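You operate a simulated robot arm through the tools that you are given. There is no shell and no other tool.

You are at the controls of a simulated robot arm. One attempt, no reset.

JOB
Clamp the small orange valve block in the vice, then turn it on and off again.
Fine: leave it clamped in the vice; leave the other valve blocks.

The check looks at the end state, three seconds after you hand in, the way a careful person would. Anything else that was tipped, shoved, dropped, spilled or broken makes it a failure.

ROBOT AND FRAMES
A 6-joint arm with a two-finger parallel gripper, fixed in place. Base frame: the origin is at the foot of the arm, x ahead of it, y to its left, z up; the work surface is at about z = 8. Readings come in mm, degrees, newtons and seconds.
With the tool pointing down near the work surface it reaches from about 180 to 460 mm from the base axis. Its first joint turns from -70.0 to 70.0 degrees. Payload 1.9 kg.
Tool frame: the origin (TCP) lies between the finger pads and is the grasp point; the fingertips stand 23 mm ahead of it; z points along the fingers, y is the line along which they close. The gripper opens to 94 mm. The fingers are 38 mm wide and 10 mm thick; the gripper's body (54 by 96 mm) begins 39 mm behind the TCP.
Orientation is told as [roll, pitch, yaw] about the base's x, y, z axes, in that order, counted from this pose: with the fingers straight down and closing along the base's y, the tool's x points along the base's -x, its y along +y and its z along -z.

CONTROLS
- The arm moves only by the tool apply_moves. Its argument "commands" is a list of rows, each a list of 7 numbers: the turn, a rotation vector about the tool's x, y, z in degrees, then the shift along the tool's x, y, z in mm, then the opening in per cent of the stroke, from 0 (shut) to 100 (fully open). In form: [[wx, wy, wz, x, y, z, claw], ...]. A call has 1 to 20 rows; each row shifts and turns the commanded pose from where the row before left it, along the tool's axes as they then stand. A row lasts 0.2 s, in which the tool goes at most 50 mm and 8.6 degrees; a call with a longer step from one row to the next is refused whole, and so is a gripper value outside its range. Where a pose cannot be reached the arm comes as near as it can. A force on the tool above 50 N (or 10 N above the force at the start of the call, whichever is more), or a blocked arm, ends the call early, and 0.2 s more pass. Each finger travels about 108 mm/s and halts on what it meets, pressing with about 36 N; the grip force reading is that of the motor and also rises with nothing between the fingers. The clock runs only during rows and for 0.2 s after the last one: add rows that do not move to give the fingers time. It gives the time, the measured TCP pose, the force on the tool (base axes), the opening and the grip force at its end, in the units of the frame above (readings bear some noise), with the torque about the TCP (base axes, N m) and any sound that the robot's microphone picked up.
- Cameras (640 x 400 px; columns grow to the right, rows downward): "scene" is fixed at [33.9, 313.5, 450]; the picture's right is [-0.89, -0.46, 0.00], its down [-0.19, 0.37, -0.91] and it looks along [0.42, -0.81, -0.41] (base axes); focal length 327 px, centre (320, 200). "wrist" rides on the gripper at [87, 16, -74] in the tool frame; the picture's right is [-0.18, 0.98, 0.00], its down [-0.58, -0.11, -0.81] and it looks along [-0.79, -0.15, 0.59] (tool axes); focal length 243 px, centre (320, 200). There is no depth. A picture from a camera that has moved, and an enlarged one, comes with that camera's place and axes in the base frame and with its lens. The place of the scene camera against the robot may be out by one fixed shift of up to 25 mm in any direction.
- capture(camera): a new picture of that camera. No time passes.
- zoom(camera, box): a new picture of the part [left, top, right, bottom] of that camera's present view, enlarged. No time passes.
- close_job(): hands the job in; it is judged then, once.

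Places have to be worked out from the pictures, the camera data and where the tool is seen. Open the gripper and draw the arm clear of the work before you hand the job in, unless the task says otherwise.

The tools are called after ">>>" as name(argument=value, ...) on one line, values as JSON. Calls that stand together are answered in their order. apply_moves: Moves the arm, as the interface text tells. Its arguments: {"type":"object","properties":{"commands":{"type":"array","items":{"type":"array","items":{"type":"number"}}}},"required":["commands"]} The other tools are called the same way: capture (camera) takes a picture; zoom (camera, box) takes an enlarged picture of a part of a camera's view; close_job () hands the job in.

At the start:

```text
clock: 0.0
eef_pos: [201.2, -228.8, 325.2]
tcp_rot: [0.1, 0.0, 0.1]
contact_force: [0.6, 0.0, -0.1]
wrist_torque: [0.01, 0.0, 0.06]
grip_width: 93.9
grip_force: 0.1
```

scene: 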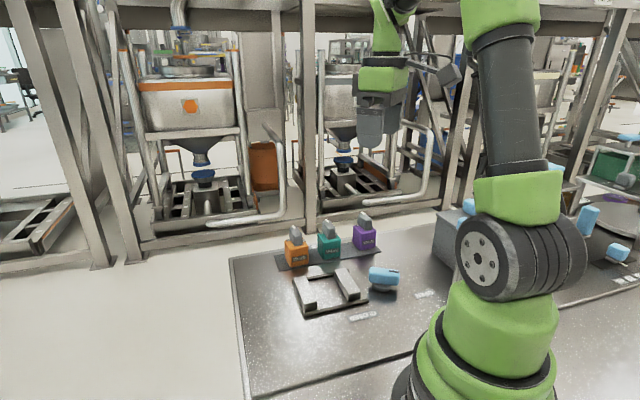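
wrist: 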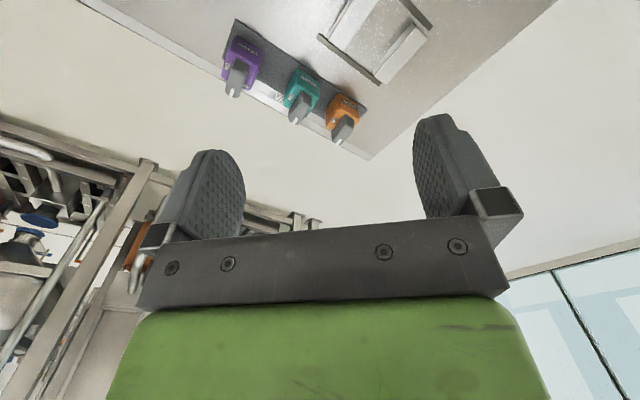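

I'll look closer at the work area with the valve blocks and the vice before moving anything.

>>> zoom(camera="scene", box=[220, 190, 460, 340])

>>> zoom(camera="wrist", box=[200, 0, 460, 162])

>>> zoom(camera="scene", box=[260, 200, 420, 300])

```text
2.67 times, centred on (340, 265) of scene
camera zoom: at [33.9, 313.5, 450.0], right [-0.89, -0.46, 0.0], down [-0.19, 0.37, -0.91], along [0.42, -0.81, -0.41], focal length 873 px, centre (267, 27)
```

zoom: 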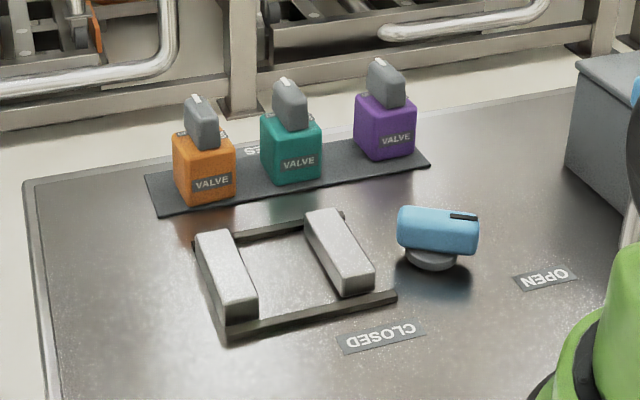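

```text
2.46 times, centred on (330, 81) of wrist
camera zoom: at [113.9, -212.6, 401.4], right [0.18, 0.98, 0.0], down [0.58, -0.11, 0.81], along [0.79, -0.15, -0.59], focal length 597 px, centre (295, 493)
```

zoom: 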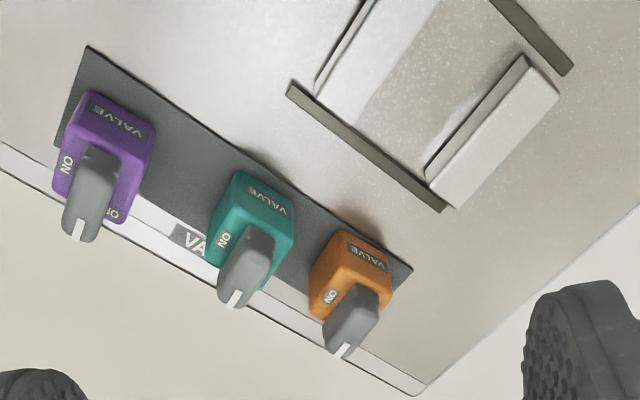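

```text
4.00 times, centred on (340, 250) of scene
camera zoom: at [33.9, 313.5, 450.0], right [-0.89, -0.46, 0.0], down [-0.19, 0.37, -0.91], along [0.42, -0.81, -0.41], focal length 1310 px, centre (240, 0)
```

zoom: 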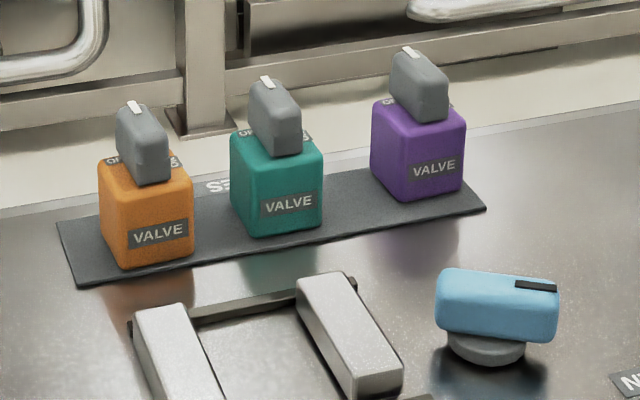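

The vice has two light jaws on dark rails. A blue knob at roughly (170,-225) points at OPEN, and CLOSED is about 90-110° clockwise from it. The orange block sits near (365,-210). I'll move the wrist camera to look along -y over the vice, staying high and clear of everything.

>>> apply_moves(commands=[[0, 0, 0, -12.25, 42.25, 6.25, 100], [0, 0, 0, -12.25, 42.25, 6.25, 100], [0, 0, 0, -12.25, 42.25, 6.25, 100], [0, 0, 0, -12.25, 42.25, 6.25, 100], [0, 0, 8.2, 0, 0, 0, 100], [0, 0, 8.2, 0, 0, 0, 100], [0, 0, 8.2, 0, 0, 0, 100], [0, 0, 8.2, 0, 0, 0, 100], [0, 0, 8.2, 0, 0, 0, 100], [0, 0, 8.2, 0, 0, 0, 100], [0, 0, 8.2, 0, 0, 0, 100], [0, 0, 8.2, 0, 0, 0, 100], [0, 0, 8.2, 0, 0, 0, 100], [0, 0, 8.2, 0, 0, 0, 100], [0, 0, 8, 0, 0, 0, 100], [0, 0, 0, 0, 0, 0, 100]])

>>> capture(camera="wrist")

>>> capture(camera="scene")

```text
clock: 3.4
eef_pos: [249.5, -60.8, 301.0]
tcp_rot: [0.0, 0.0, -90.1]
contact_force: [0.1, 0.7, 0.5]
wrist_torque: [-0.04, 0.01, 0.02]
grip_width: 94.1
grip_force: 0.1
```

```text
taken
camera wrist: at [266.2, 25.8, 376.4], right [0.98, -0.19, 0.0], down [-0.11, -0.58, 0.81], along [-0.15, -0.79, -0.59], focal length 243 px, centre (320, 200)
```

wrist: 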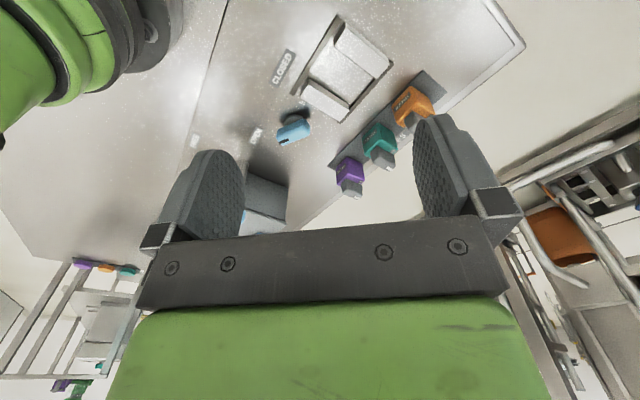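

```text
taken
```

scene: 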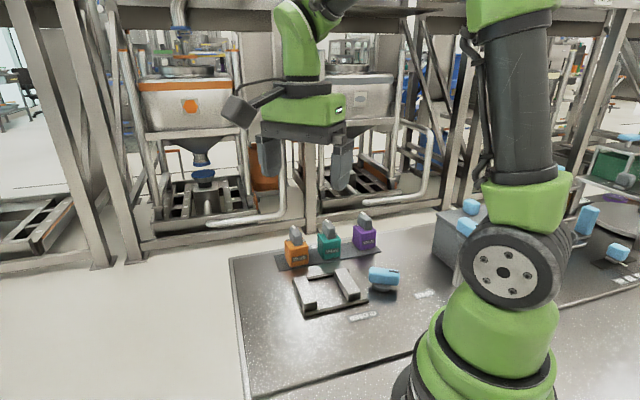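

>>> zoom(camera="wrist", box=[230, 0, 470, 150])

>>> zoom(camera="wrist", box=[230, 30, 350, 105])

>>> zoom(camera="wrist", box=[340, 60, 460, 135])

>>> zoom(camera="scene", box=[430, 180, 640, 311])

```text
2.67 times, centred on (350, 75) of wrist
camera zoom: at [266.2, 25.8, 376.4], right [0.98, -0.19, 0.0], down [-0.11, -0.58, 0.81], along [-0.15, -0.79, -0.59], focal length 647 px, centre (240, 533)
```

zoom: 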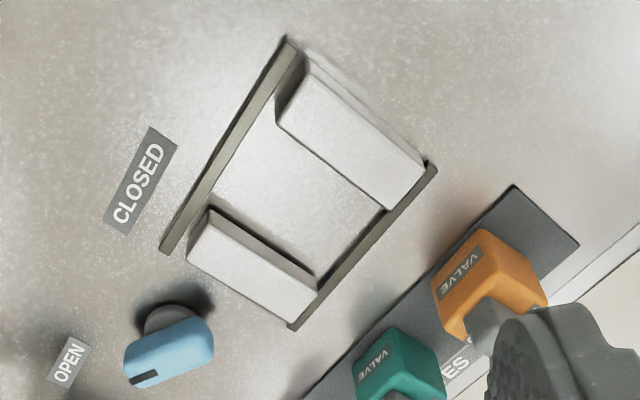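

```text
5.33 times, centred on (290, 68) of wrist
camera zoom: at [266.2, 25.8, 376.4], right [0.98, -0.19, 0.0], down [-0.11, -0.58, 0.81], along [-0.15, -0.79, -0.59], focal length 1294 px, centre (480, 907)
```

zoom: 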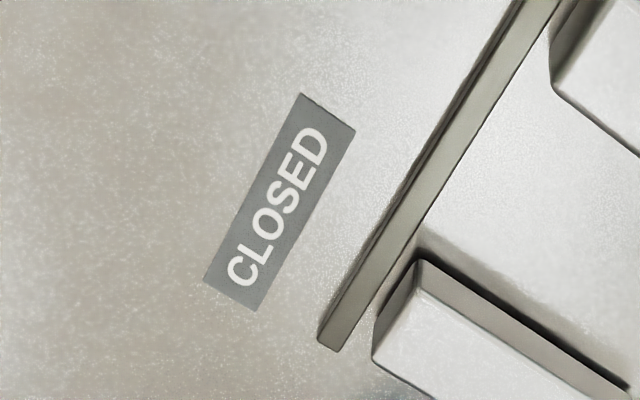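

```text
5.33 times, centred on (400, 98) of wrist
camera zoom: at [266.2, 25.8, 376.4], right [0.98, -0.19, 0.0], down [-0.11, -0.58, 0.81], along [-0.15, -0.79, -0.59], focal length 1294 px, centre (-107, 747)
```

zoom: 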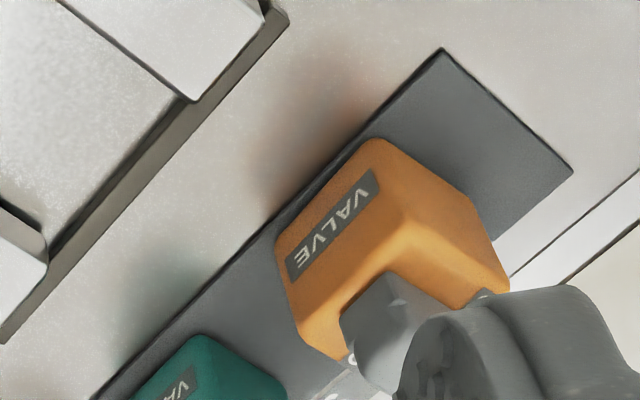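

```text
3.05 times, centred on (535, 246) of scene
camera zoom: at [33.9, 313.5, 450.0], right [-0.89, -0.46, 0.0], down [-0.19, 0.37, -0.91], along [0.42, -0.81, -0.41], focal length 998 px, centre (-335, 61)
```

zoom: 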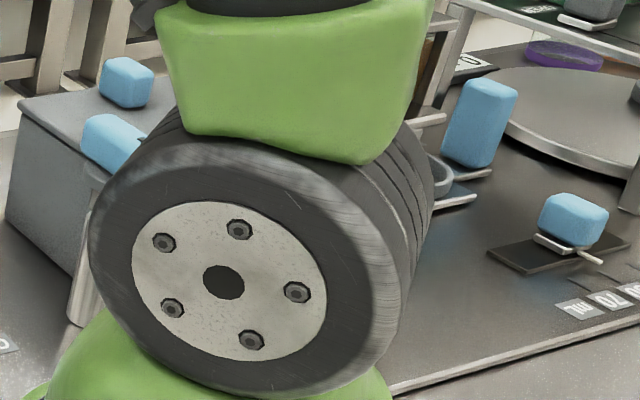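

The wrist geometry puts the vice centre near (261,-162), with the rails running at about 47° and a jaw gap of about 60 mm. The orange block is about 40 mm square and centred near (368,-224). I'll zoom in on the heights and labels.

>>> zoom(camera="scene", box=[275, 215, 339, 255])

>>> zoom(camera="scene", box=[285, 255, 413, 335])

>>> zoom(camera="scene", box=[275, 245, 323, 275])

>>> zoom(camera="wrist", box=[240, 90, 336, 150])

```text
10.00 times, centred on (307, 235) of scene
camera zoom: at [33.9, 313.5, 450.0], right [-0.89, -0.46, 0.0], down [-0.19, 0.37, -0.91], along [0.42, -0.81, -0.41], focal length 3274 px, centre (450, -150)
```

zoom: 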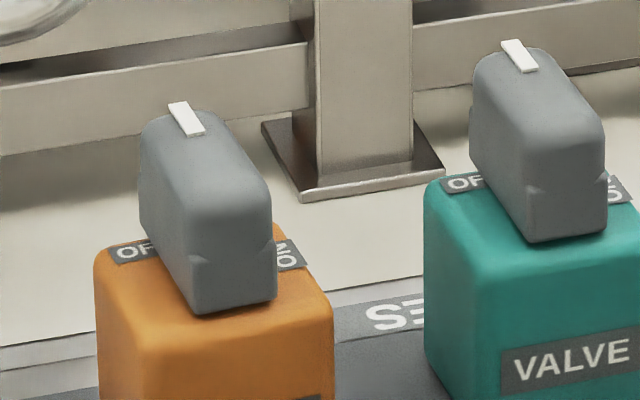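

```text
5.00 times, centred on (349, 295) of scene
camera zoom: at [33.9, 313.5, 450.0], right [-0.89, -0.46, 0.0], down [-0.19, 0.37, -0.91], along [0.42, -0.81, -0.41], focal length 1637 px, centre (175, -275)
```

zoom: 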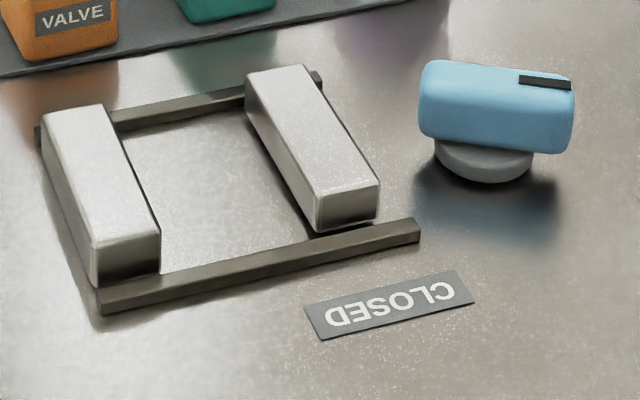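

```text
13.33 times, centred on (299, 260) of scene
camera zoom: at [33.9, 313.5, 450.0], right [-0.89, -0.46, 0.0], down [-0.19, 0.37, -0.91], along [0.42, -0.81, -0.41], focal length 4366 px, centre (600, -600)
```

zoom: 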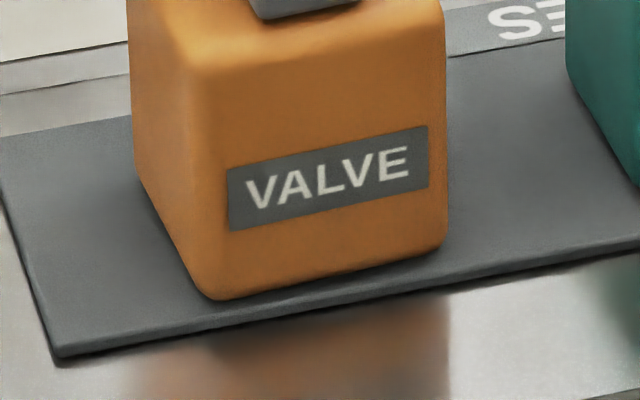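

```text
6.67 times, centred on (288, 120) of wrist
camera zoom: at [266.2, 25.8, 376.4], right [0.98, -0.19, 0.0], down [-0.11, -0.58, 0.81], along [-0.15, -0.79, -0.59], focal length 1618 px, centre (533, 733)
```

zoom: 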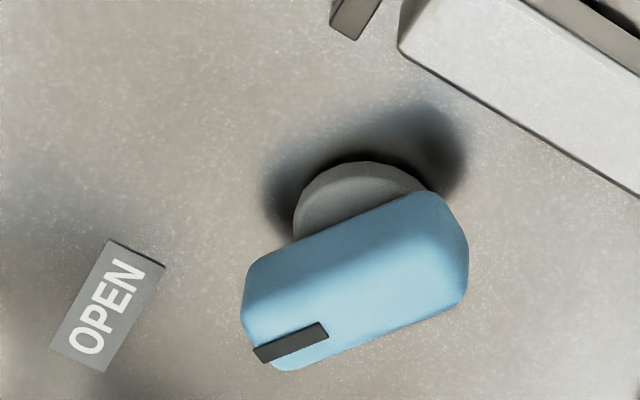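

The orange handle's white mark sits at the rear, near the OFF label, with ON at about a right angle to it. I'll get a close, steep wrist view from in front of the orange block to measure the handle, labels and heights.

>>> apply_moves(commands=[[0, 0, -7.5, 0, 0, 0, 100], [0, 0, -7.5, 0, 0, 0, 100], [0, 0, -7.5, 0, 0, 0, 100], [0, 0, -7.5, 0, 0, 0, 100], [0, 0, -7.5, 0, 0, 0, 100], [0, 0, -7.6, 0, 0, 0, 100], [0, 0, 0, -33.5, -9.6, 19, 100], [0, 0, 0, -33.5, -9.6, 19, 100], [0, 0, 0, -33.5, -9.6, 19, 100], [0, 0, 0, -33.5, -9.6, 19, 100], [0, 0, 0, -33.5, -9.6, 19, 100], [0, 0, 0, 0, 0, 0, 100]])

>>> capture(camera="wrist")

>>> zoom(camera="wrist", box=[240, 0, 400, 100])

```text
clock: 6.0
eef_pos: [337.0, -212.3, 207.4]
tcp_rot: [0.0, -0.1, -44.9]
contact_force: [-0.6, 0.5, 0.6]
wrist_torque: [0.02, 0.0, 0.02]
grip_width: 94.0
grip_force: 0.2
```

```text
taken
camera wrist: at [288.2, -139.1, 282.0], right [0.82, 0.57, 0.0], down [0.34, -0.49, 0.81], along [0.46, -0.66, -0.59], focal length 243 px, centre (320, 200)
```

wrist: 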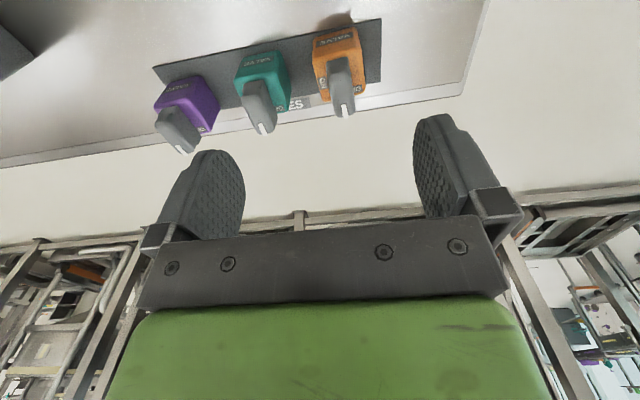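

```text
4.00 times, centred on (320, 50) of wrist
camera zoom: at [288.2, -139.1, 282.0], right [0.82, 0.57, 0.0], down [0.34, -0.49, 0.81], along [0.46, -0.66, -0.59], focal length 970 px, centre (320, 800)
```

zoom: 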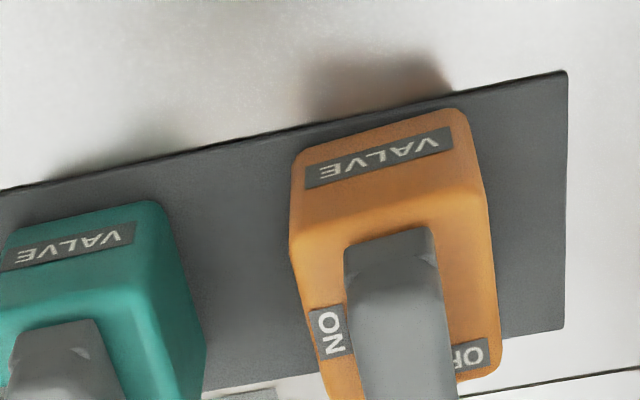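

>>> zoom(camera="wrist", box=[280, 20, 408, 130])

>>> zoom(camera="wrist", box=[140, 50, 268, 160])

```text
3.64 times, centred on (344, 75) of wrist
camera zoom: at [288.2, -139.1, 282.0], right [0.82, 0.57, 0.0], down [0.34, -0.49, 0.81], along [0.46, -0.66, -0.59], focal length 882 px, centre (233, 654)
```

zoom: 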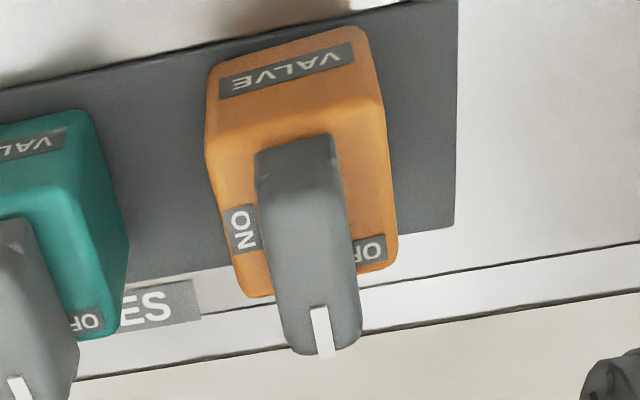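

```text
3.64 times, centred on (204, 105) of wrist
camera zoom: at [288.2, -139.1, 282.0], right [0.82, 0.57, 0.0], down [0.34, -0.49, 0.81], along [0.46, -0.66, -0.59], focal length 882 px, centre (742, 546)
```

zoom: 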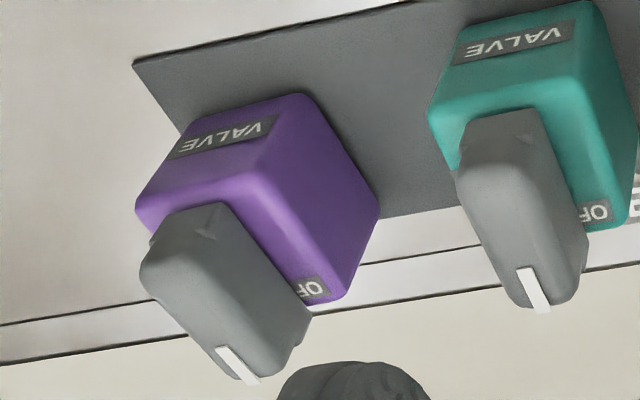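

The valve is OFF: its mark points to the block's rear at about -43°, and ON is 90° clockwise seen from above. The block is centred near (367.5,-222.5) at a yaw of about 47.5°, with its top at z≈60 and the handle top at about 88. I'll rotate to yaw +47.5 so the fingers take the front and back faces, then stop above the block.

>>> apply_moves(commands=[[0, 0, -8.4, 0, 0, 0, 100], [0, 0, -8.4, 0, 0, 0, 100], [0, 0, -8.4, 0, 0, 0, 100], [0, 0, -8.4, 0, 0, 0, 100], [0, 0, -8.4, 0, 0, 0, 100], [0, 0, -8.4, 0, 0, 0, 100], [0, 0, -8.4, 0, 0, 0, 100], [0, 0, -8.4, 0, 0, 0, 100], [0, 0, -8.4, 0, 0, 0, 100], [0, 0, -8.4, 0, 0, 0, 100], [0, 0, -8.4, 0, 0, 0, 100], [0, 0, 0, -6.5, -14.7, 20, 100], [0, 0, 0, -6.5, -14.7, 20, 100], [0, 0, 0, 0, 0, 0, 100]])

>>> capture(camera="wrist")

>>> capture(camera="scene")

```text
clock: 9.0
eef_pos: [362.3, -222.4, 167.3]
tcp_rot: [0.1, 0.0, 47.5]
contact_force: [-0.1, 0.0, -0.7]
wrist_torque: [0.0, -0.02, -0.02]
grip_width: 94.1
grip_force: 0.0
```

```text
taken
camera wrist: at [291.4, -275.2, 241.8], right [-0.6, 0.8, 0.0], down [0.47, 0.36, 0.81], along [0.64, 0.48, -0.59], focal length 243 px, centre (320, 200)
```

wrist: 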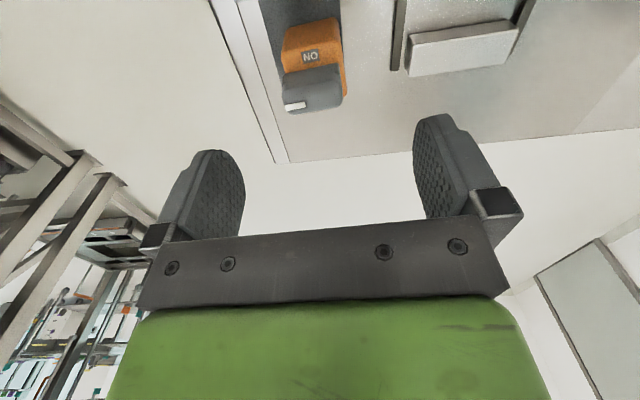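

```text
taken
```

scene: 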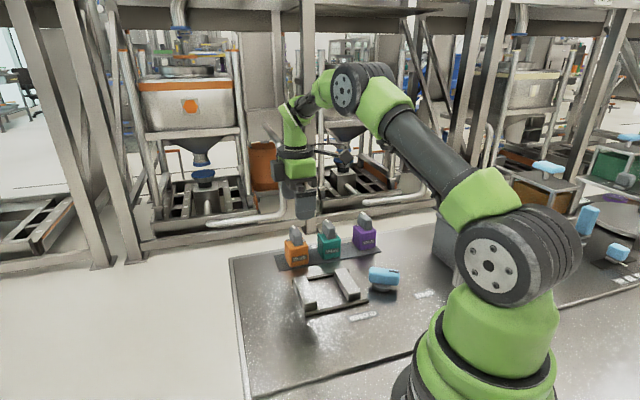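

I'll send still rows to judge the pose-reading noise, then zoom in on the block from this view.

>>> apply_moves(commands=[[0, 0, 0, 0, 0, 0, 100]])

>>> apply_moves(commands=[[0, 0, 0, 0, 0, 0, 100]])

>>> zoom(camera="wrist", box=[230, 0, 390, 120])

>>> zoom(camera="wrist", box=[370, 0, 562, 120])

```text
clock: 9.4
eef_pos: [360.6, -222.0, 167.7]
tcp_rot: [0.1, 0.1, 47.4]
contact_force: [0.3, 0.2, -0.2]
wrist_torque: [-0.03, -0.01, -0.05]
grip_width: 93.9
grip_force: 0.0
```

```text
clock: 9.8
eef_pos: [361.0, -222.8, 166.9]
tcp_rot: [0.0, 0.0, 47.5]
contact_force: [1.0, 0.4, 0.0]
wrist_torque: [-0.01, 0.0, -0.01]
grip_width: 93.7
grip_force: 0.0
```

```text
3.33 times, centred on (310, 60) of wrist
camera zoom: at [291.2, -275.2, 242.1], right [-0.6, 0.8, 0.0], down [0.47, 0.35, 0.81], along [0.65, 0.48, -0.59], focal length 809 px, centre (353, 667)
```

zoom: 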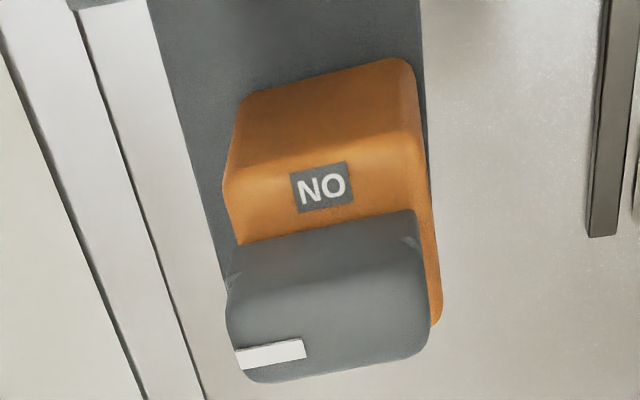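

```text
3.33 times, centred on (466, 60) of wrist
camera zoom: at [291.2, -275.2, 242.1], right [-0.6, 0.8, 0.0], down [0.47, 0.35, 0.81], along [0.65, 0.48, -0.59], focal length 809 px, centre (-167, 667)
```

zoom: 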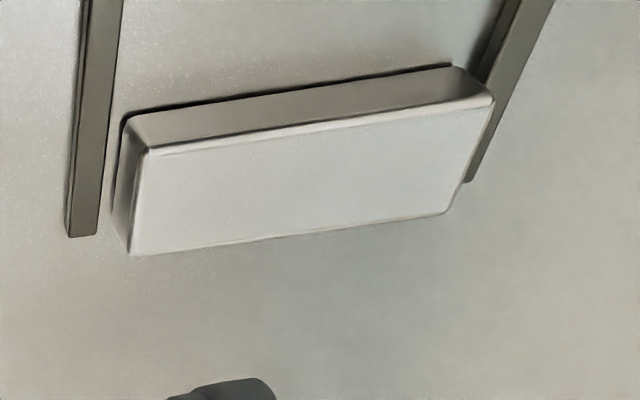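

Readings agree: the block centre is about (368,-222.3), its yaw matches the tool, its top is at z≈60 and the handle top at z≈87. I'll correct about 6.5 mm sideways and lower with the fingers open to z≈70, then check before gripping.

>>> apply_moves(commands=[[0, 0, 0, -4.4, -4.8, 0, 100], [0, 0, 0, 0, 0, 25, 100], [0, 0, 0, 0, 0, 25, 100], [0, 0, 0, 0, 0, 25, 100], [0, 0, 0, 0, 0, 20, 100], [0, 0, 0, 0, 0, 0, 100], [0, 0, 0, 0, 0, 0, 100]])

>>> capture(camera="wrist")

>>> zoom(camera="scene", box=[240, 150, 400, 280])

```text
clock: 11.4
eef_pos: [370.2, -222.5, 73.8]
tcp_rot: [0.1, 0.0, 47.4]
contact_force: [-0.6, -0.5, 0.0]
wrist_torque: [0.03, 0.03, -0.01]
grip_width: 94.0
grip_force: 0.1
```

```text
taken
camera wrist: at [300.1, -274.5, 148.1], right [-0.6, 0.8, 0.0], down [0.47, 0.36, 0.81], along [0.65, 0.48, -0.59], focal length 243 px, centre (320, 200)
```

wrist: 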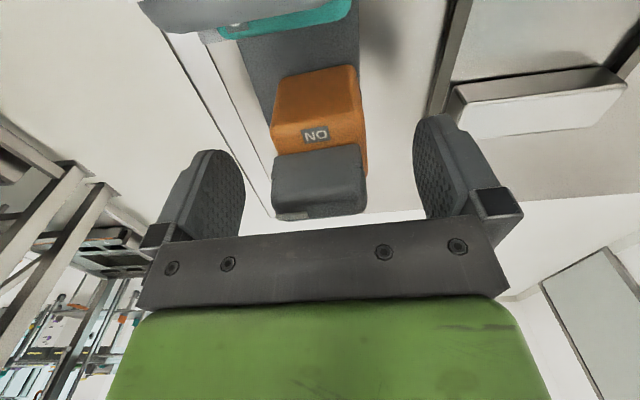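

```text
3.08 times, centred on (320, 215) of scene
camera zoom: at [33.9, 313.5, 450.0], right [-0.89, -0.46, 0.0], down [-0.19, 0.37, -0.91], along [0.42, -0.81, -0.41], focal length 1008 px, centre (320, 154)
```

zoom: 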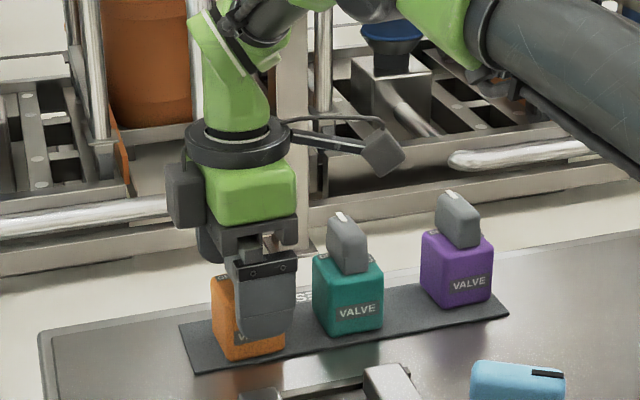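

The fingers straddle the block correctly, with the TCP about 2 mm off its centre. I'll make a small correction, go down to z≈57 so the gripper body stays above the handle, and close.

>>> apply_moves(commands=[[0, 0, 0, 1.3, 1.4, 6, 100], [0, 0, 0, 0, 0, 6, 100], [0, 0, 0, 0, 0, 5, 100], [0, 0, 0, 0, 0, 0, 100], [0, 0, 0, 0, 0, 0, 60], [0, 0, 0, 0, 0, 0, 45], [0, 0, 0, 0, 0, 0, 20], [0, 0, 0, 0, 0, 0, 0], [0, 0, 0, 0, 0, 0, 0], [0, 0, 0, 0, 0, 0, 0]])

>>> capture(camera="wrist")

>>> zoom(camera="scene", box=[240, 170, 400, 280])

```text
clock: 13.6
eef_pos: [369.5, -222.7, 56.4]
tcp_rot: [0.0, 0.0, 47.5]
contact_force: [-1.8, 0.3, 1.8]
wrist_torque: [0.09, 0.1, 0.0]
grip_width: 43.9
grip_force: 36.1
```

```text
taken
camera wrist: at [299.2, -275.1, 130.9], right [-0.6, 0.8, 0.0], down [0.47, 0.35, 0.81], along [0.65, 0.48, -0.59], focal length 243 px, centre (320, 200)
```

wrist: 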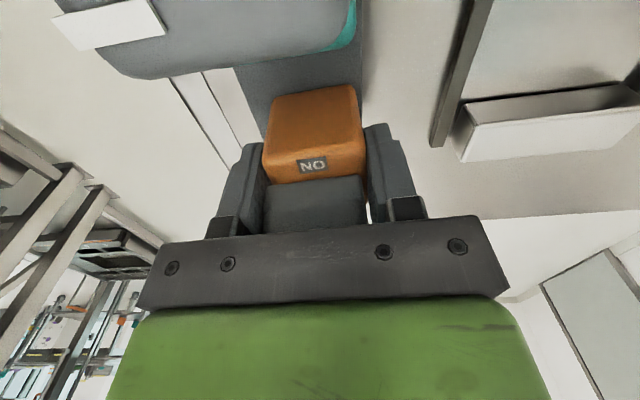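

```text
3.64 times, centred on (320, 225) of scene
camera zoom: at [33.9, 313.5, 450.0], right [-0.89, -0.46, 0.0], down [-0.19, 0.37, -0.91], along [0.42, -0.81, -0.41], focal length 1191 px, centre (320, 109)
```

zoom: 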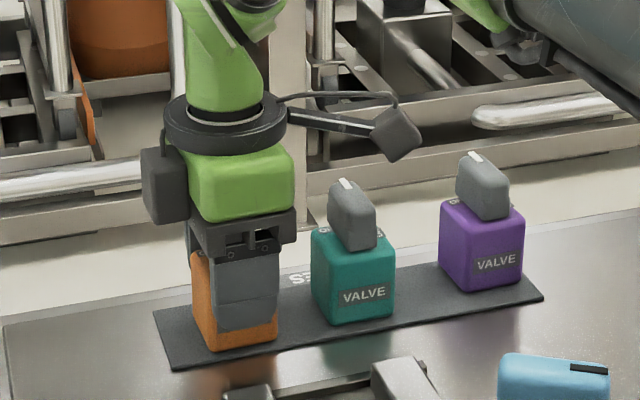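

Gripped: the fingers halted at 43.9 mm with 36 N, so the block is about 44 mm square. I'll lift it straight up about 95 mm and check the hold before carrying it to the vice gap centre near (264,-160).

>>> apply_moves(commands=[[0, 0, 0, 0, 0, -5, 0], [0, 0, 0, 0, 0, -10, 0], [0, 0, 0, 0, 0, -20, 0], [0, 0, 0, 0, 0, -20, 0], [0, 0, 0, 0, 0, -20, 0], [0, 0, 0, 0, 0, -20, 0], [0, 0, 0, 0, 0, 0, 0]])

>>> zoom(camera="scene", box=[240, 150, 400, 280])

```text
clock: 15.2
eef_pos: [368.6, -220.0, 151.3]
tcp_rot: [0.0, 0.0, 47.5]
contact_force: [0.6, 0.2, -2.1]
wrist_torque: [-0.01, 0.01, 0.04]
grip_width: 41.1
grip_force: 35.6
```

```text
3.08 times, centred on (320, 215) of scene
camera zoom: at [33.9, 313.5, 450.0], right [-0.89, -0.46, 0.0], down [-0.19, 0.37, -0.91], along [0.42, -0.81, -0.41], focal length 1008 px, centre (320, 154)
```

zoom: 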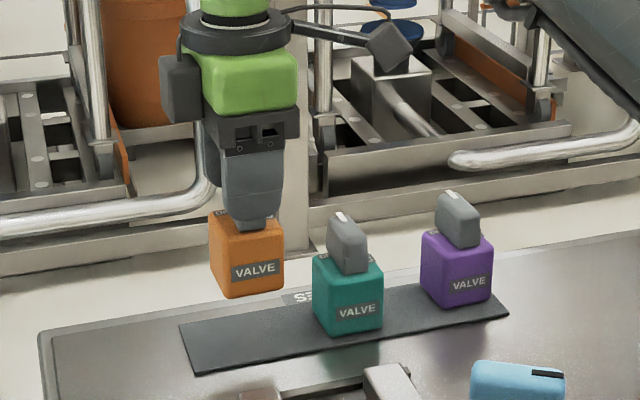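

The block came up, but the width dropped to 41.1 mm and it looks lower in the fingers, so it has slipped. I'll look closely before doing anything else.

>>> capture(camera="wrist")

>>> zoom(camera="scene", box=[280, 175, 328, 235])

>>> zoom(camera="wrist", box=[220, 80, 420, 240])

```text
taken
camera wrist: at [297.2, -272.4, 225.2], right [-0.6, 0.8, 0.0], down [0.47, 0.36, 0.81], along [0.64, 0.48, -0.59], focal length 243 px, centre (320, 200)
```

wrist: 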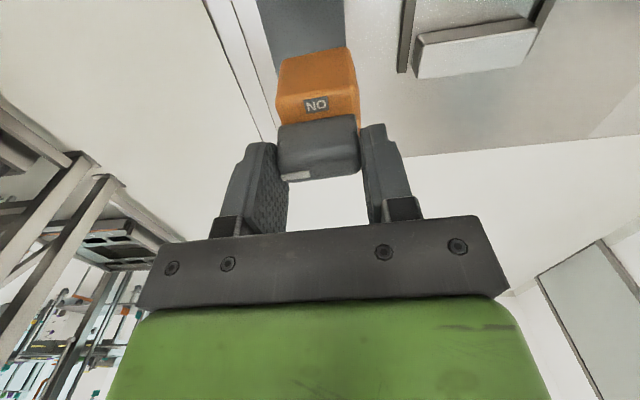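

```text
6.67 times, centred on (304, 205) of scene
camera zoom: at [33.9, 313.5, 450.0], right [-0.89, -0.46, 0.0], down [-0.19, 0.37, -0.91], along [0.42, -0.81, -0.41], focal length 2183 px, centre (427, 167)
```

zoom: 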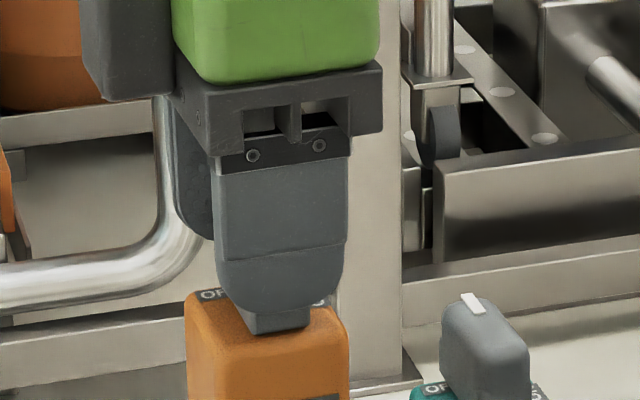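

```text
2.50 times, centred on (320, 160) of wrist
camera zoom: at [297.2, -272.4, 225.2], right [-0.6, 0.8, 0.0], down [0.47, 0.36, 0.81], along [0.64, 0.48, -0.59], focal length 606 px, centre (320, 300)
```

zoom: 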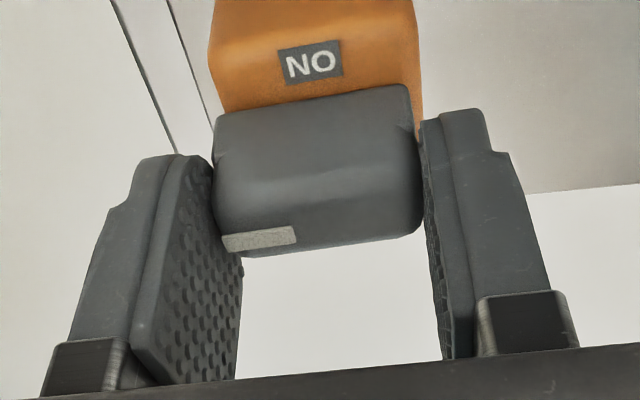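

The fingers slid up off the body and now pinch the handle's ends, with the tips about 9 mm above the block top. Before carrying it, I'll lower it slightly and check whether the hold is stable or still creeping.

>>> apply_moves(commands=[[0, 0, 0, 0, 0, 10, 0], [0, 0, 0, 0, 0, 10, 0]])

>>> zoom(camera="wrist", box=[220, 80, 420, 240])

>>> zoom(camera="scene", box=[280, 185, 328, 245])

```text
clock: 15.8
eef_pos: [368.1, -221.7, 128.9]
tcp_rot: [-0.1, 0.1, 47.6]
contact_force: [0.7, -0.4, -2.4]
wrist_torque: [0.01, -0.05, 0.02]
grip_width: 41.3
grip_force: 36.0
```

```text
2.50 times, centred on (320, 160) of wrist
camera zoom: at [297.4, -273.2, 203.5], right [-0.6, 0.8, 0.0], down [0.47, 0.36, 0.81], along [0.64, 0.48, -0.59], focal length 606 px, centre (320, 300)
```

zoom: 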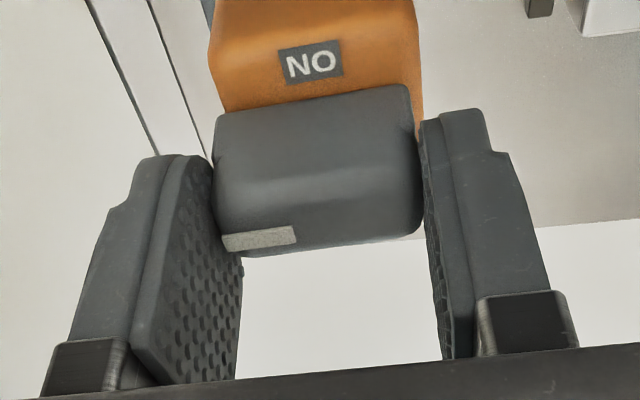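

```text
6.67 times, centred on (304, 215) of scene
camera zoom: at [33.9, 313.5, 450.0], right [-0.89, -0.46, 0.0], down [-0.19, 0.37, -0.91], along [0.42, -0.81, -0.41], focal length 2183 px, centre (427, 100)
```

zoom: 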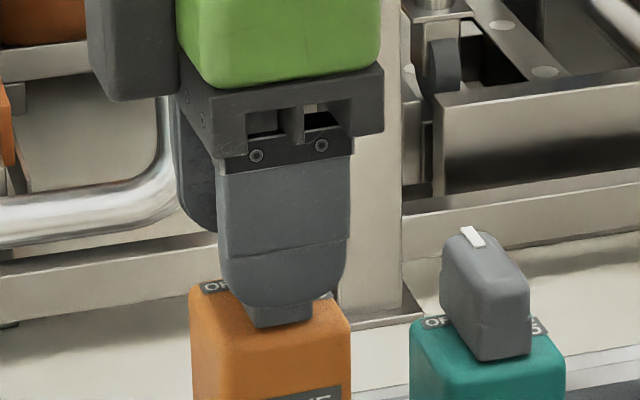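

The hold is stable: the wrist view is unchanged after moving, with about a 2.4 N load pinched on the handle ends. I estimate the block bottom at about TCP z − 86.5. I'll raise it a little and carry it slowly over the vice gap.

>>> apply_moves(commands=[[0, 0, 0, 0, 0, -7, 0], [0, 0, 0, 0, 0, -8, 0], [0, 0, 0, 3.0, 14.75, 0, 0], [0, 0, 0, 3.0, 14.75, 0, 0], [0, 0, 0, 3.0, 14.75, 0, 0], [0, 0, 0, 3.0, 14.75, 0, 0], [0, 0, 0, 3.0, 14.75, 0, 0], [0, 0, 0, 3.0, 14.75, 0, 0], [0, 0, 0, 3.0, 14.75, 0, 0], [0, 0, 0, 3.0, 14.75, 0, 0], [0, 0, 0, 0, 0, 0, 0], [0, 0, 0, 0, 0, 0, 0]])

>>> capture(camera="wrist")

>>> zoom(camera="scene", box=[250, 170, 410, 330])

```text
clock: 18.4
eef_pos: [266.8, -160.3, 145.3]
tcp_rot: [0.0, 0.0, 47.5]
contact_force: [0.2, 0.7, -1.6]
wrist_torque: [-0.01, -0.02, 0.01]
grip_width: 41.0
grip_force: 36.1
```

```text
taken
camera wrist: at [195.7, -213.0, 219.9], right [-0.6, 0.8, 0.0], down [0.47, 0.35, 0.81], along [0.65, 0.48, -0.59], focal length 243 px, centre (320, 200)
```

wrist: 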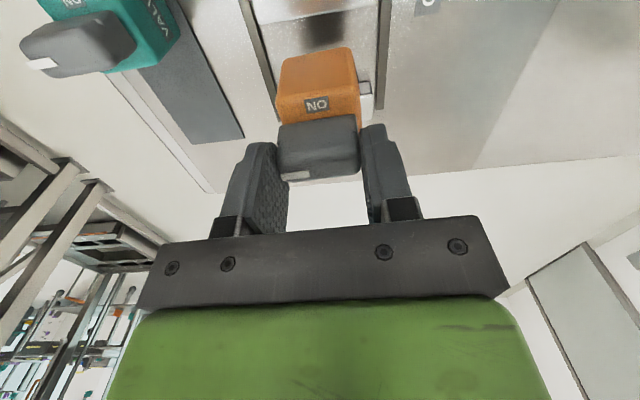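

```text
2.50 times, centred on (330, 250) of scene
camera zoom: at [33.9, 313.5, 450.0], right [-0.89, -0.46, 0.0], down [-0.19, 0.37, -0.91], along [0.42, -0.81, -0.41], focal length 819 px, centre (295, 75)
```

zoom: 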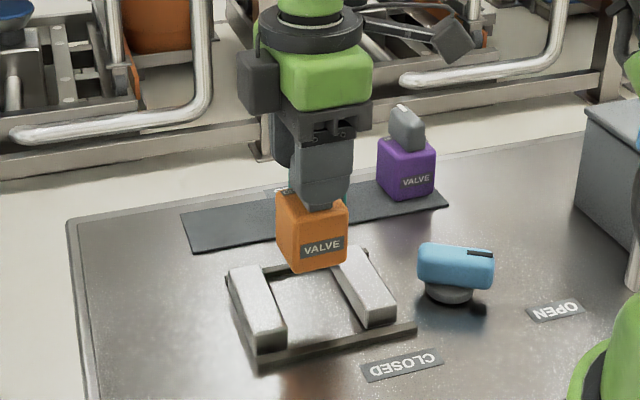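

The block hangs over the vice gap with the TCP at about (266.5,-160). I'll check its alignment against the rails and jaw A before lowering.

>>> zoom(camera="wrist", box=[220, 0, 420, 125])

>>> zoom(camera="scene", box=[290, 230, 386, 320])

```text
3.20 times, centred on (320, 62) of wrist
camera zoom: at [195.7, -213.0, 219.9], right [-0.6, 0.8, 0.0], down [0.47, 0.35, 0.81], along [0.65, 0.48, -0.59], focal length 776 px, centre (320, 640)
```

zoom: 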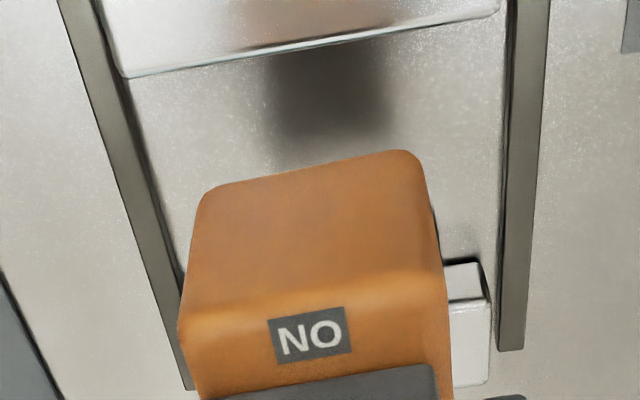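

```text
4.44 times, centred on (338, 275) of scene
camera zoom: at [33.9, 313.5, 450.0], right [-0.89, -0.46, 0.0], down [-0.19, 0.37, -0.91], along [0.42, -0.81, -0.41], focal length 1455 px, centre (240, -133)
```

zoom: 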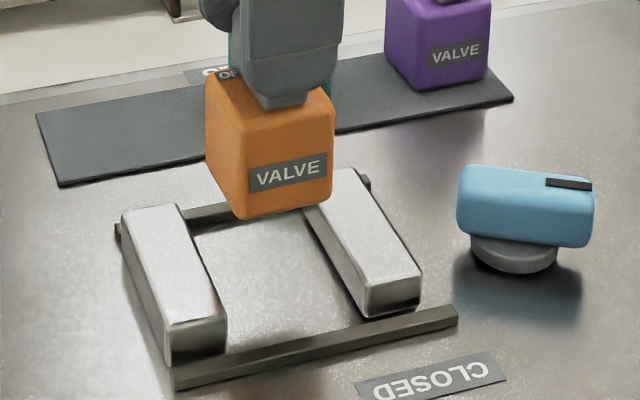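

Gap centre is about (264,-160) and the vice axis is about 45.5°, so I'll turn the block by −1.8° to match. Then I'll lower it 40 mm slowly between the jaws and check.

>>> apply_moves(commands=[[0, 0, 1.8, 0, 0, 0, 0], [0, 0, 0, 1.0, 1.0, 8, 0], [0, 0, 0, 0, 0, 8, 0], [0, 0, 0, 0, 0, 8, 0], [0, 0, 0, 0, 0, 8, 0], [0, 0, 0, 0, 0, 8, 0], [0, 0, 0, 0, 0, 0, 0], [0, 0, 0, 0, 0, 0, 0]])

>>> capture(camera="wrist")

>>> zoom(camera="scene", box=[290, 230, 386, 320])

```text
clock: 20.2
eef_pos: [263.6, -159.6, 105.5]
tcp_rot: [0.1, 0.0, 45.7]
contact_force: [-0.1, -0.1, -1.2]
wrist_torque: [-0.01, -0.01, -0.01]
grip_width: 40.9
grip_force: 36.0
```

```text
taken
camera wrist: at [191.3, -210.2, 179.9], right [-0.57, 0.82, 0.0], down [0.48, 0.34, 0.81], along [0.66, 0.46, -0.59], focal length 243 px, centre (320, 200)
```

wrist: 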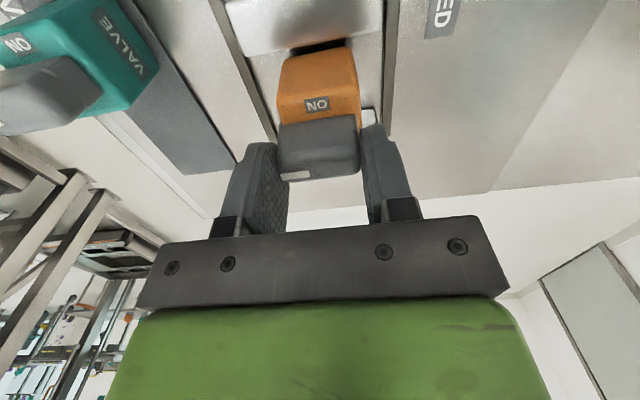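

```text
4.44 times, centred on (338, 275) of scene
camera zoom: at [33.9, 313.5, 450.0], right [-0.89, -0.46, 0.0], down [-0.19, 0.37, -0.91], along [0.42, -0.81, -0.41], focal length 1455 px, centre (240, -133)
```

zoom: 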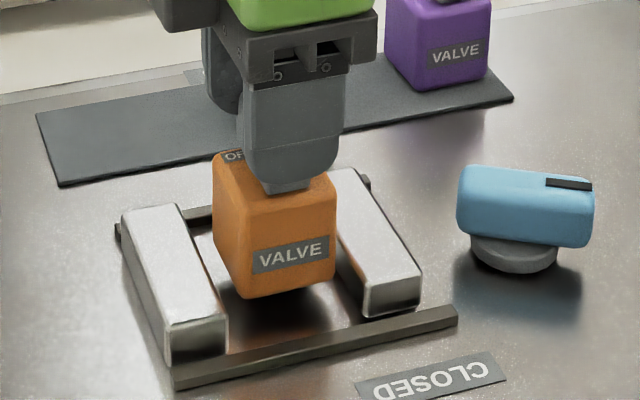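

The block is between the jaws with clearance on both sides and about 10 mm above the floor. I'll lower in small steps and watch the vertical force for contact.

>>> apply_moves(commands=[[0, 0, 0, 0, 0, 3, 0], [0, 0, 0, 0, 0, 3, 0], [0, 0, 0, 0, 0, 2, 0], [0, 0, 0, 0, 0, 0, 0]])

>>> zoom(camera="scene", box=[290, 230, 386, 320])

```text
clock: 21.2
eef_pos: [263.6, -161.4, 98.1]
tcp_rot: [-0.1, 0.0, 45.8]
contact_force: [1.1, 0.4, -2.1]
wrist_torque: [0.0, -0.04, 0.01]
grip_width: 41.0
grip_force: 36.4
```

```text
4.44 times, centred on (338, 275) of scene
camera zoom: at [33.9, 313.5, 450.0], right [-0.89, -0.46, 0.0], down [-0.19, 0.37, -0.91], along [0.42, -0.81, -0.41], focal length 1455 px, centre (240, -133)
```

zoom: 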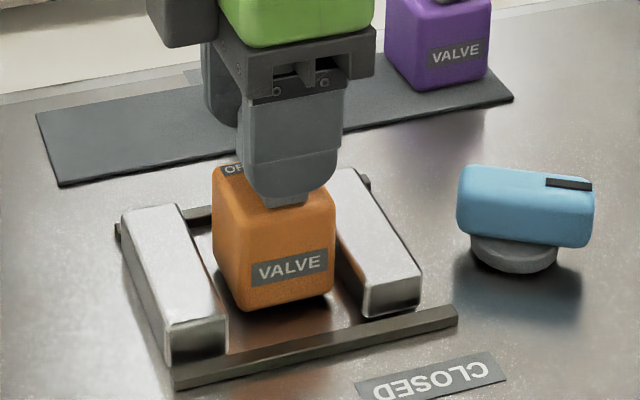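

There is still about 2 N hanging from the gripper and no floor contact yet, so I'll continue in 1.5 mm steps.

>>> apply_moves(commands=[[0, 0, 0, 0, 0, 1.5, 0], [0, 0, 0, 0, 0, 1.5, 0], [0, 0, 0, 0, 0, 0, 0]])

>>> apply_moves(commands=[[0, 0, 0, 0, 0, 1.0, 0], [0, 0, 0, 0, 0, 0, 0]])

```text
clock: 22.0
eef_pos: [264.6, -161.2, 93.7]
tcp_rot: [-0.1, -0.1, 45.7]
contact_force: [0.6, 2.1, 19.3]
wrist_torque: [0.14, 0.19, -0.01]
grip_width: 41.1
grip_force: 36.5
```

```text
clock: 22.6
eef_pos: [264.6, -161.0, 92.7]
tcp_rot: [-0.1, 0.0, 45.8]
contact_force: [-7.4, 0.6, 45.7]
wrist_torque: [0.09, 0.5, 0.03]
grip_width: 41.3
grip_force: 36.2
```

The floor contact was clear at TCP z≈94, and that last step pressed a bit hard at 46 N. I'll back off 1.5 mm to unload, then open the fingers gently.

>>> apply_moves(commands=[[0, 0, 0, 0, 0, -1.0, 0], [0, 0, 0, 0, 0, -0.6, 0], [0, 0, 0, 0, 0, 0, 0]])

```text
clock: 23.4
eef_pos: [264.8, -160.8, 93.7]
tcp_rot: [0.0, 0.0, 45.7]
contact_force: [-0.4, -3.3, 8.4]
wrist_torque: [-0.19, -0.25, -0.05]
grip_width: 41.0
grip_force: 36.1
```

The load is down to about 8 N. I'll open the fingers to about 65 mm and then look.

>>> apply_moves(commands=[[0, 0, 0, 0, 0, -0.3, 48], [0, 0, 0, 0, 0, 0, 55], [0, 0, 0, 0, 0, 0, 70], [0, 0, 0, 0, 0, 0, 70]])

>>> zoom(camera="scene", box=[290, 230, 386, 320])

>>> capture(camera="wrist")

```text
clock: 24.4
eef_pos: [265.2, -161.0, 94.3]
tcp_rot: [0.0, 0.0, 45.7]
contact_force: [0.0, -0.3, -0.5]
wrist_torque: [0.01, -0.01, 0.03]
grip_width: 65.8
grip_force: 0.0
```

```text
4.44 times, centred on (338, 275) of scene
camera zoom: at [33.9, 313.5, 450.0], right [-0.89, -0.46, 0.0], down [-0.19, 0.37, -0.91], along [0.42, -0.81, -0.41], focal length 1455 px, centre (240, -133)
```

zoom: 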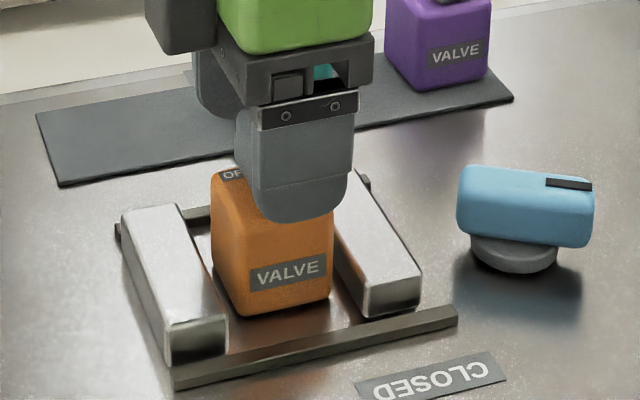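

```text
taken
camera wrist: at [192.7, -211.0, 169.0], right [-0.57, 0.82, 0.0], down [0.48, 0.34, 0.81], along [0.66, 0.46, -0.59], focal length 243 px, centre (320, 200)
```

wrist: 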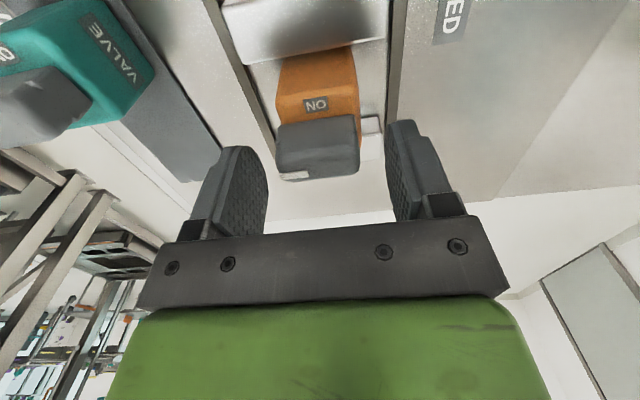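

The block stands upright in the vice, released. I'll rise straight up clear of the handle, then rotate to about 14° and hover over the blue vice knob near (170,-230).

>>> apply_moves(commands=[[0, 0, 0, 0, 0, -15, 70], [0, 0, 0, 0, 0, -20, 70], [0, 0, 0, 0, 0, -20, 70], [0, 0, 0, 0, 0, -20, 70], [0, 0, 7.8, 0, 0, 0, 70], [0, 0, 7.8, 0, 0, 0, 70], [0, 0, 7.8, 0, 0, 0, 70], [0, 0, 7.9, 0, 0, 0, 70], [0, 0, 0, 26.8, -10.9, 5, 70], [0, 0, 0, 26.8, -10.9, 5, 70], [0, 0, 0, 26.8, -10.9, 5, 70], [0, 0, 0, 26.8, -10.9, 5, 70], [0, 0, 0, 0, 0, 0, 70], [0, 0, 0, 0, 0, 0, 70]])

>>> capture(camera="wrist")

>>> capture(camera="scene")

```text
clock: 27.4
eef_pos: [169.6, -228.9, 149.6]
tcp_rot: [-0.1, 0.0, 14.4]
contact_force: [-0.3, 0.0, -0.7]
wrist_torque: [0.01, 0.0, -0.01]
grip_width: 65.7
grip_force: 0.0
```

```text
taken
camera wrist: at [81.6, -234.3, 223.5], right [-0.07, 1.0, 0.0], down [0.59, 0.04, 0.81], along [0.8, 0.05, -0.59], focal length 243 px, centre (320, 200)
```

wrist: 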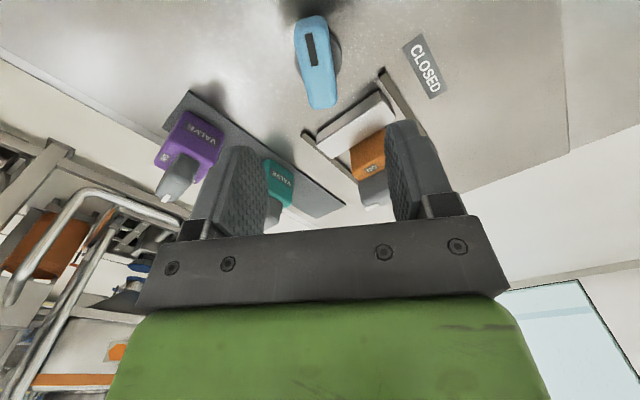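

```text
taken
```

scene: 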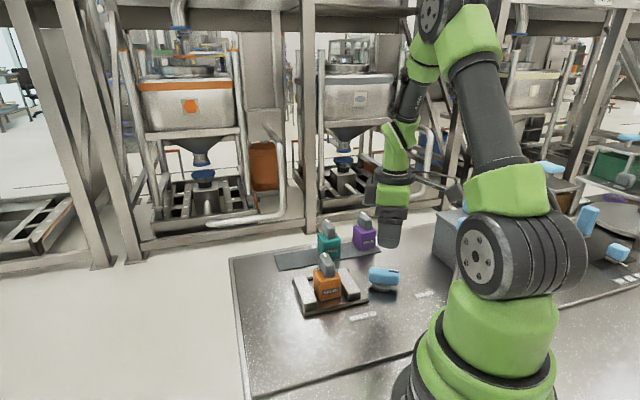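

>>> zoom(camera="wrist", box=[240, 0, 400, 120])

>>> zoom(camera="wrist", box=[280, 40, 440, 160])

>>> zoom(camera="scene", box=[285, 230, 435, 330])

```text
3.33 times, centred on (320, 60) of wrist
camera zoom: at [81.6, -234.3, 223.5], right [-0.07, 1.0, 0.0], down [0.59, 0.04, 0.81], along [0.8, 0.05, -0.59], focal length 809 px, centre (320, 667)
```

zoom: 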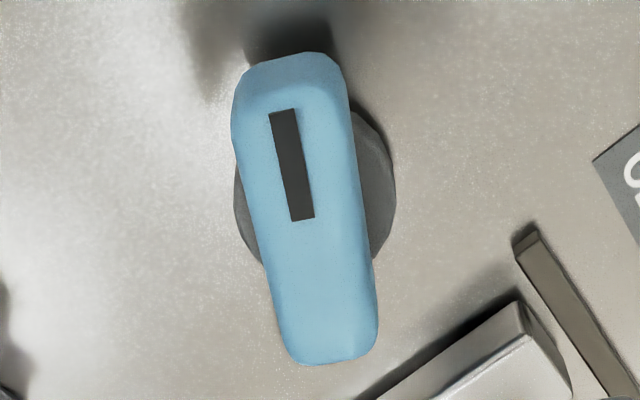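

```text
3.33 times, centred on (360, 100) of wrist
camera zoom: at [81.6, -234.3, 223.5], right [-0.07, 1.0, 0.0], down [0.59, 0.04, 0.81], along [0.8, 0.05, -0.59], focal length 809 px, centre (187, 533)
```

zoom: 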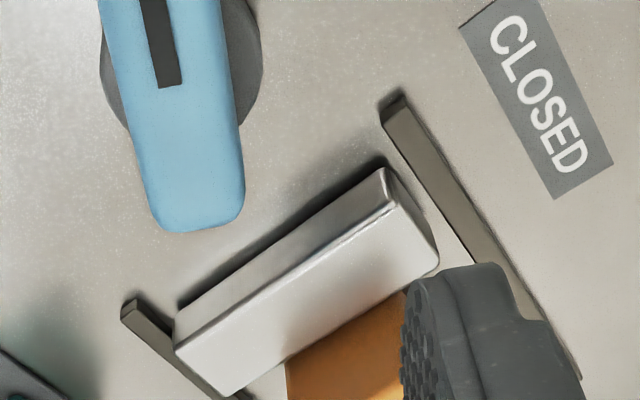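

```text
4.00 times, centred on (360, 280) of scene
camera zoom: at [33.9, 313.5, 450.0], right [-0.89, -0.46, 0.0], down [-0.19, 0.37, -0.91], along [0.42, -0.81, -0.41], focal length 1310 px, centre (160, -120)
```

zoom: 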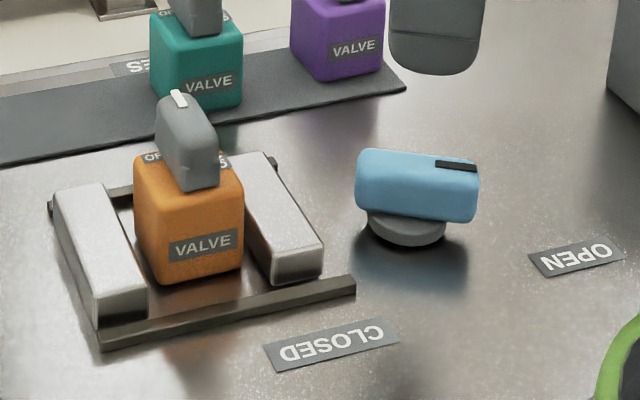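

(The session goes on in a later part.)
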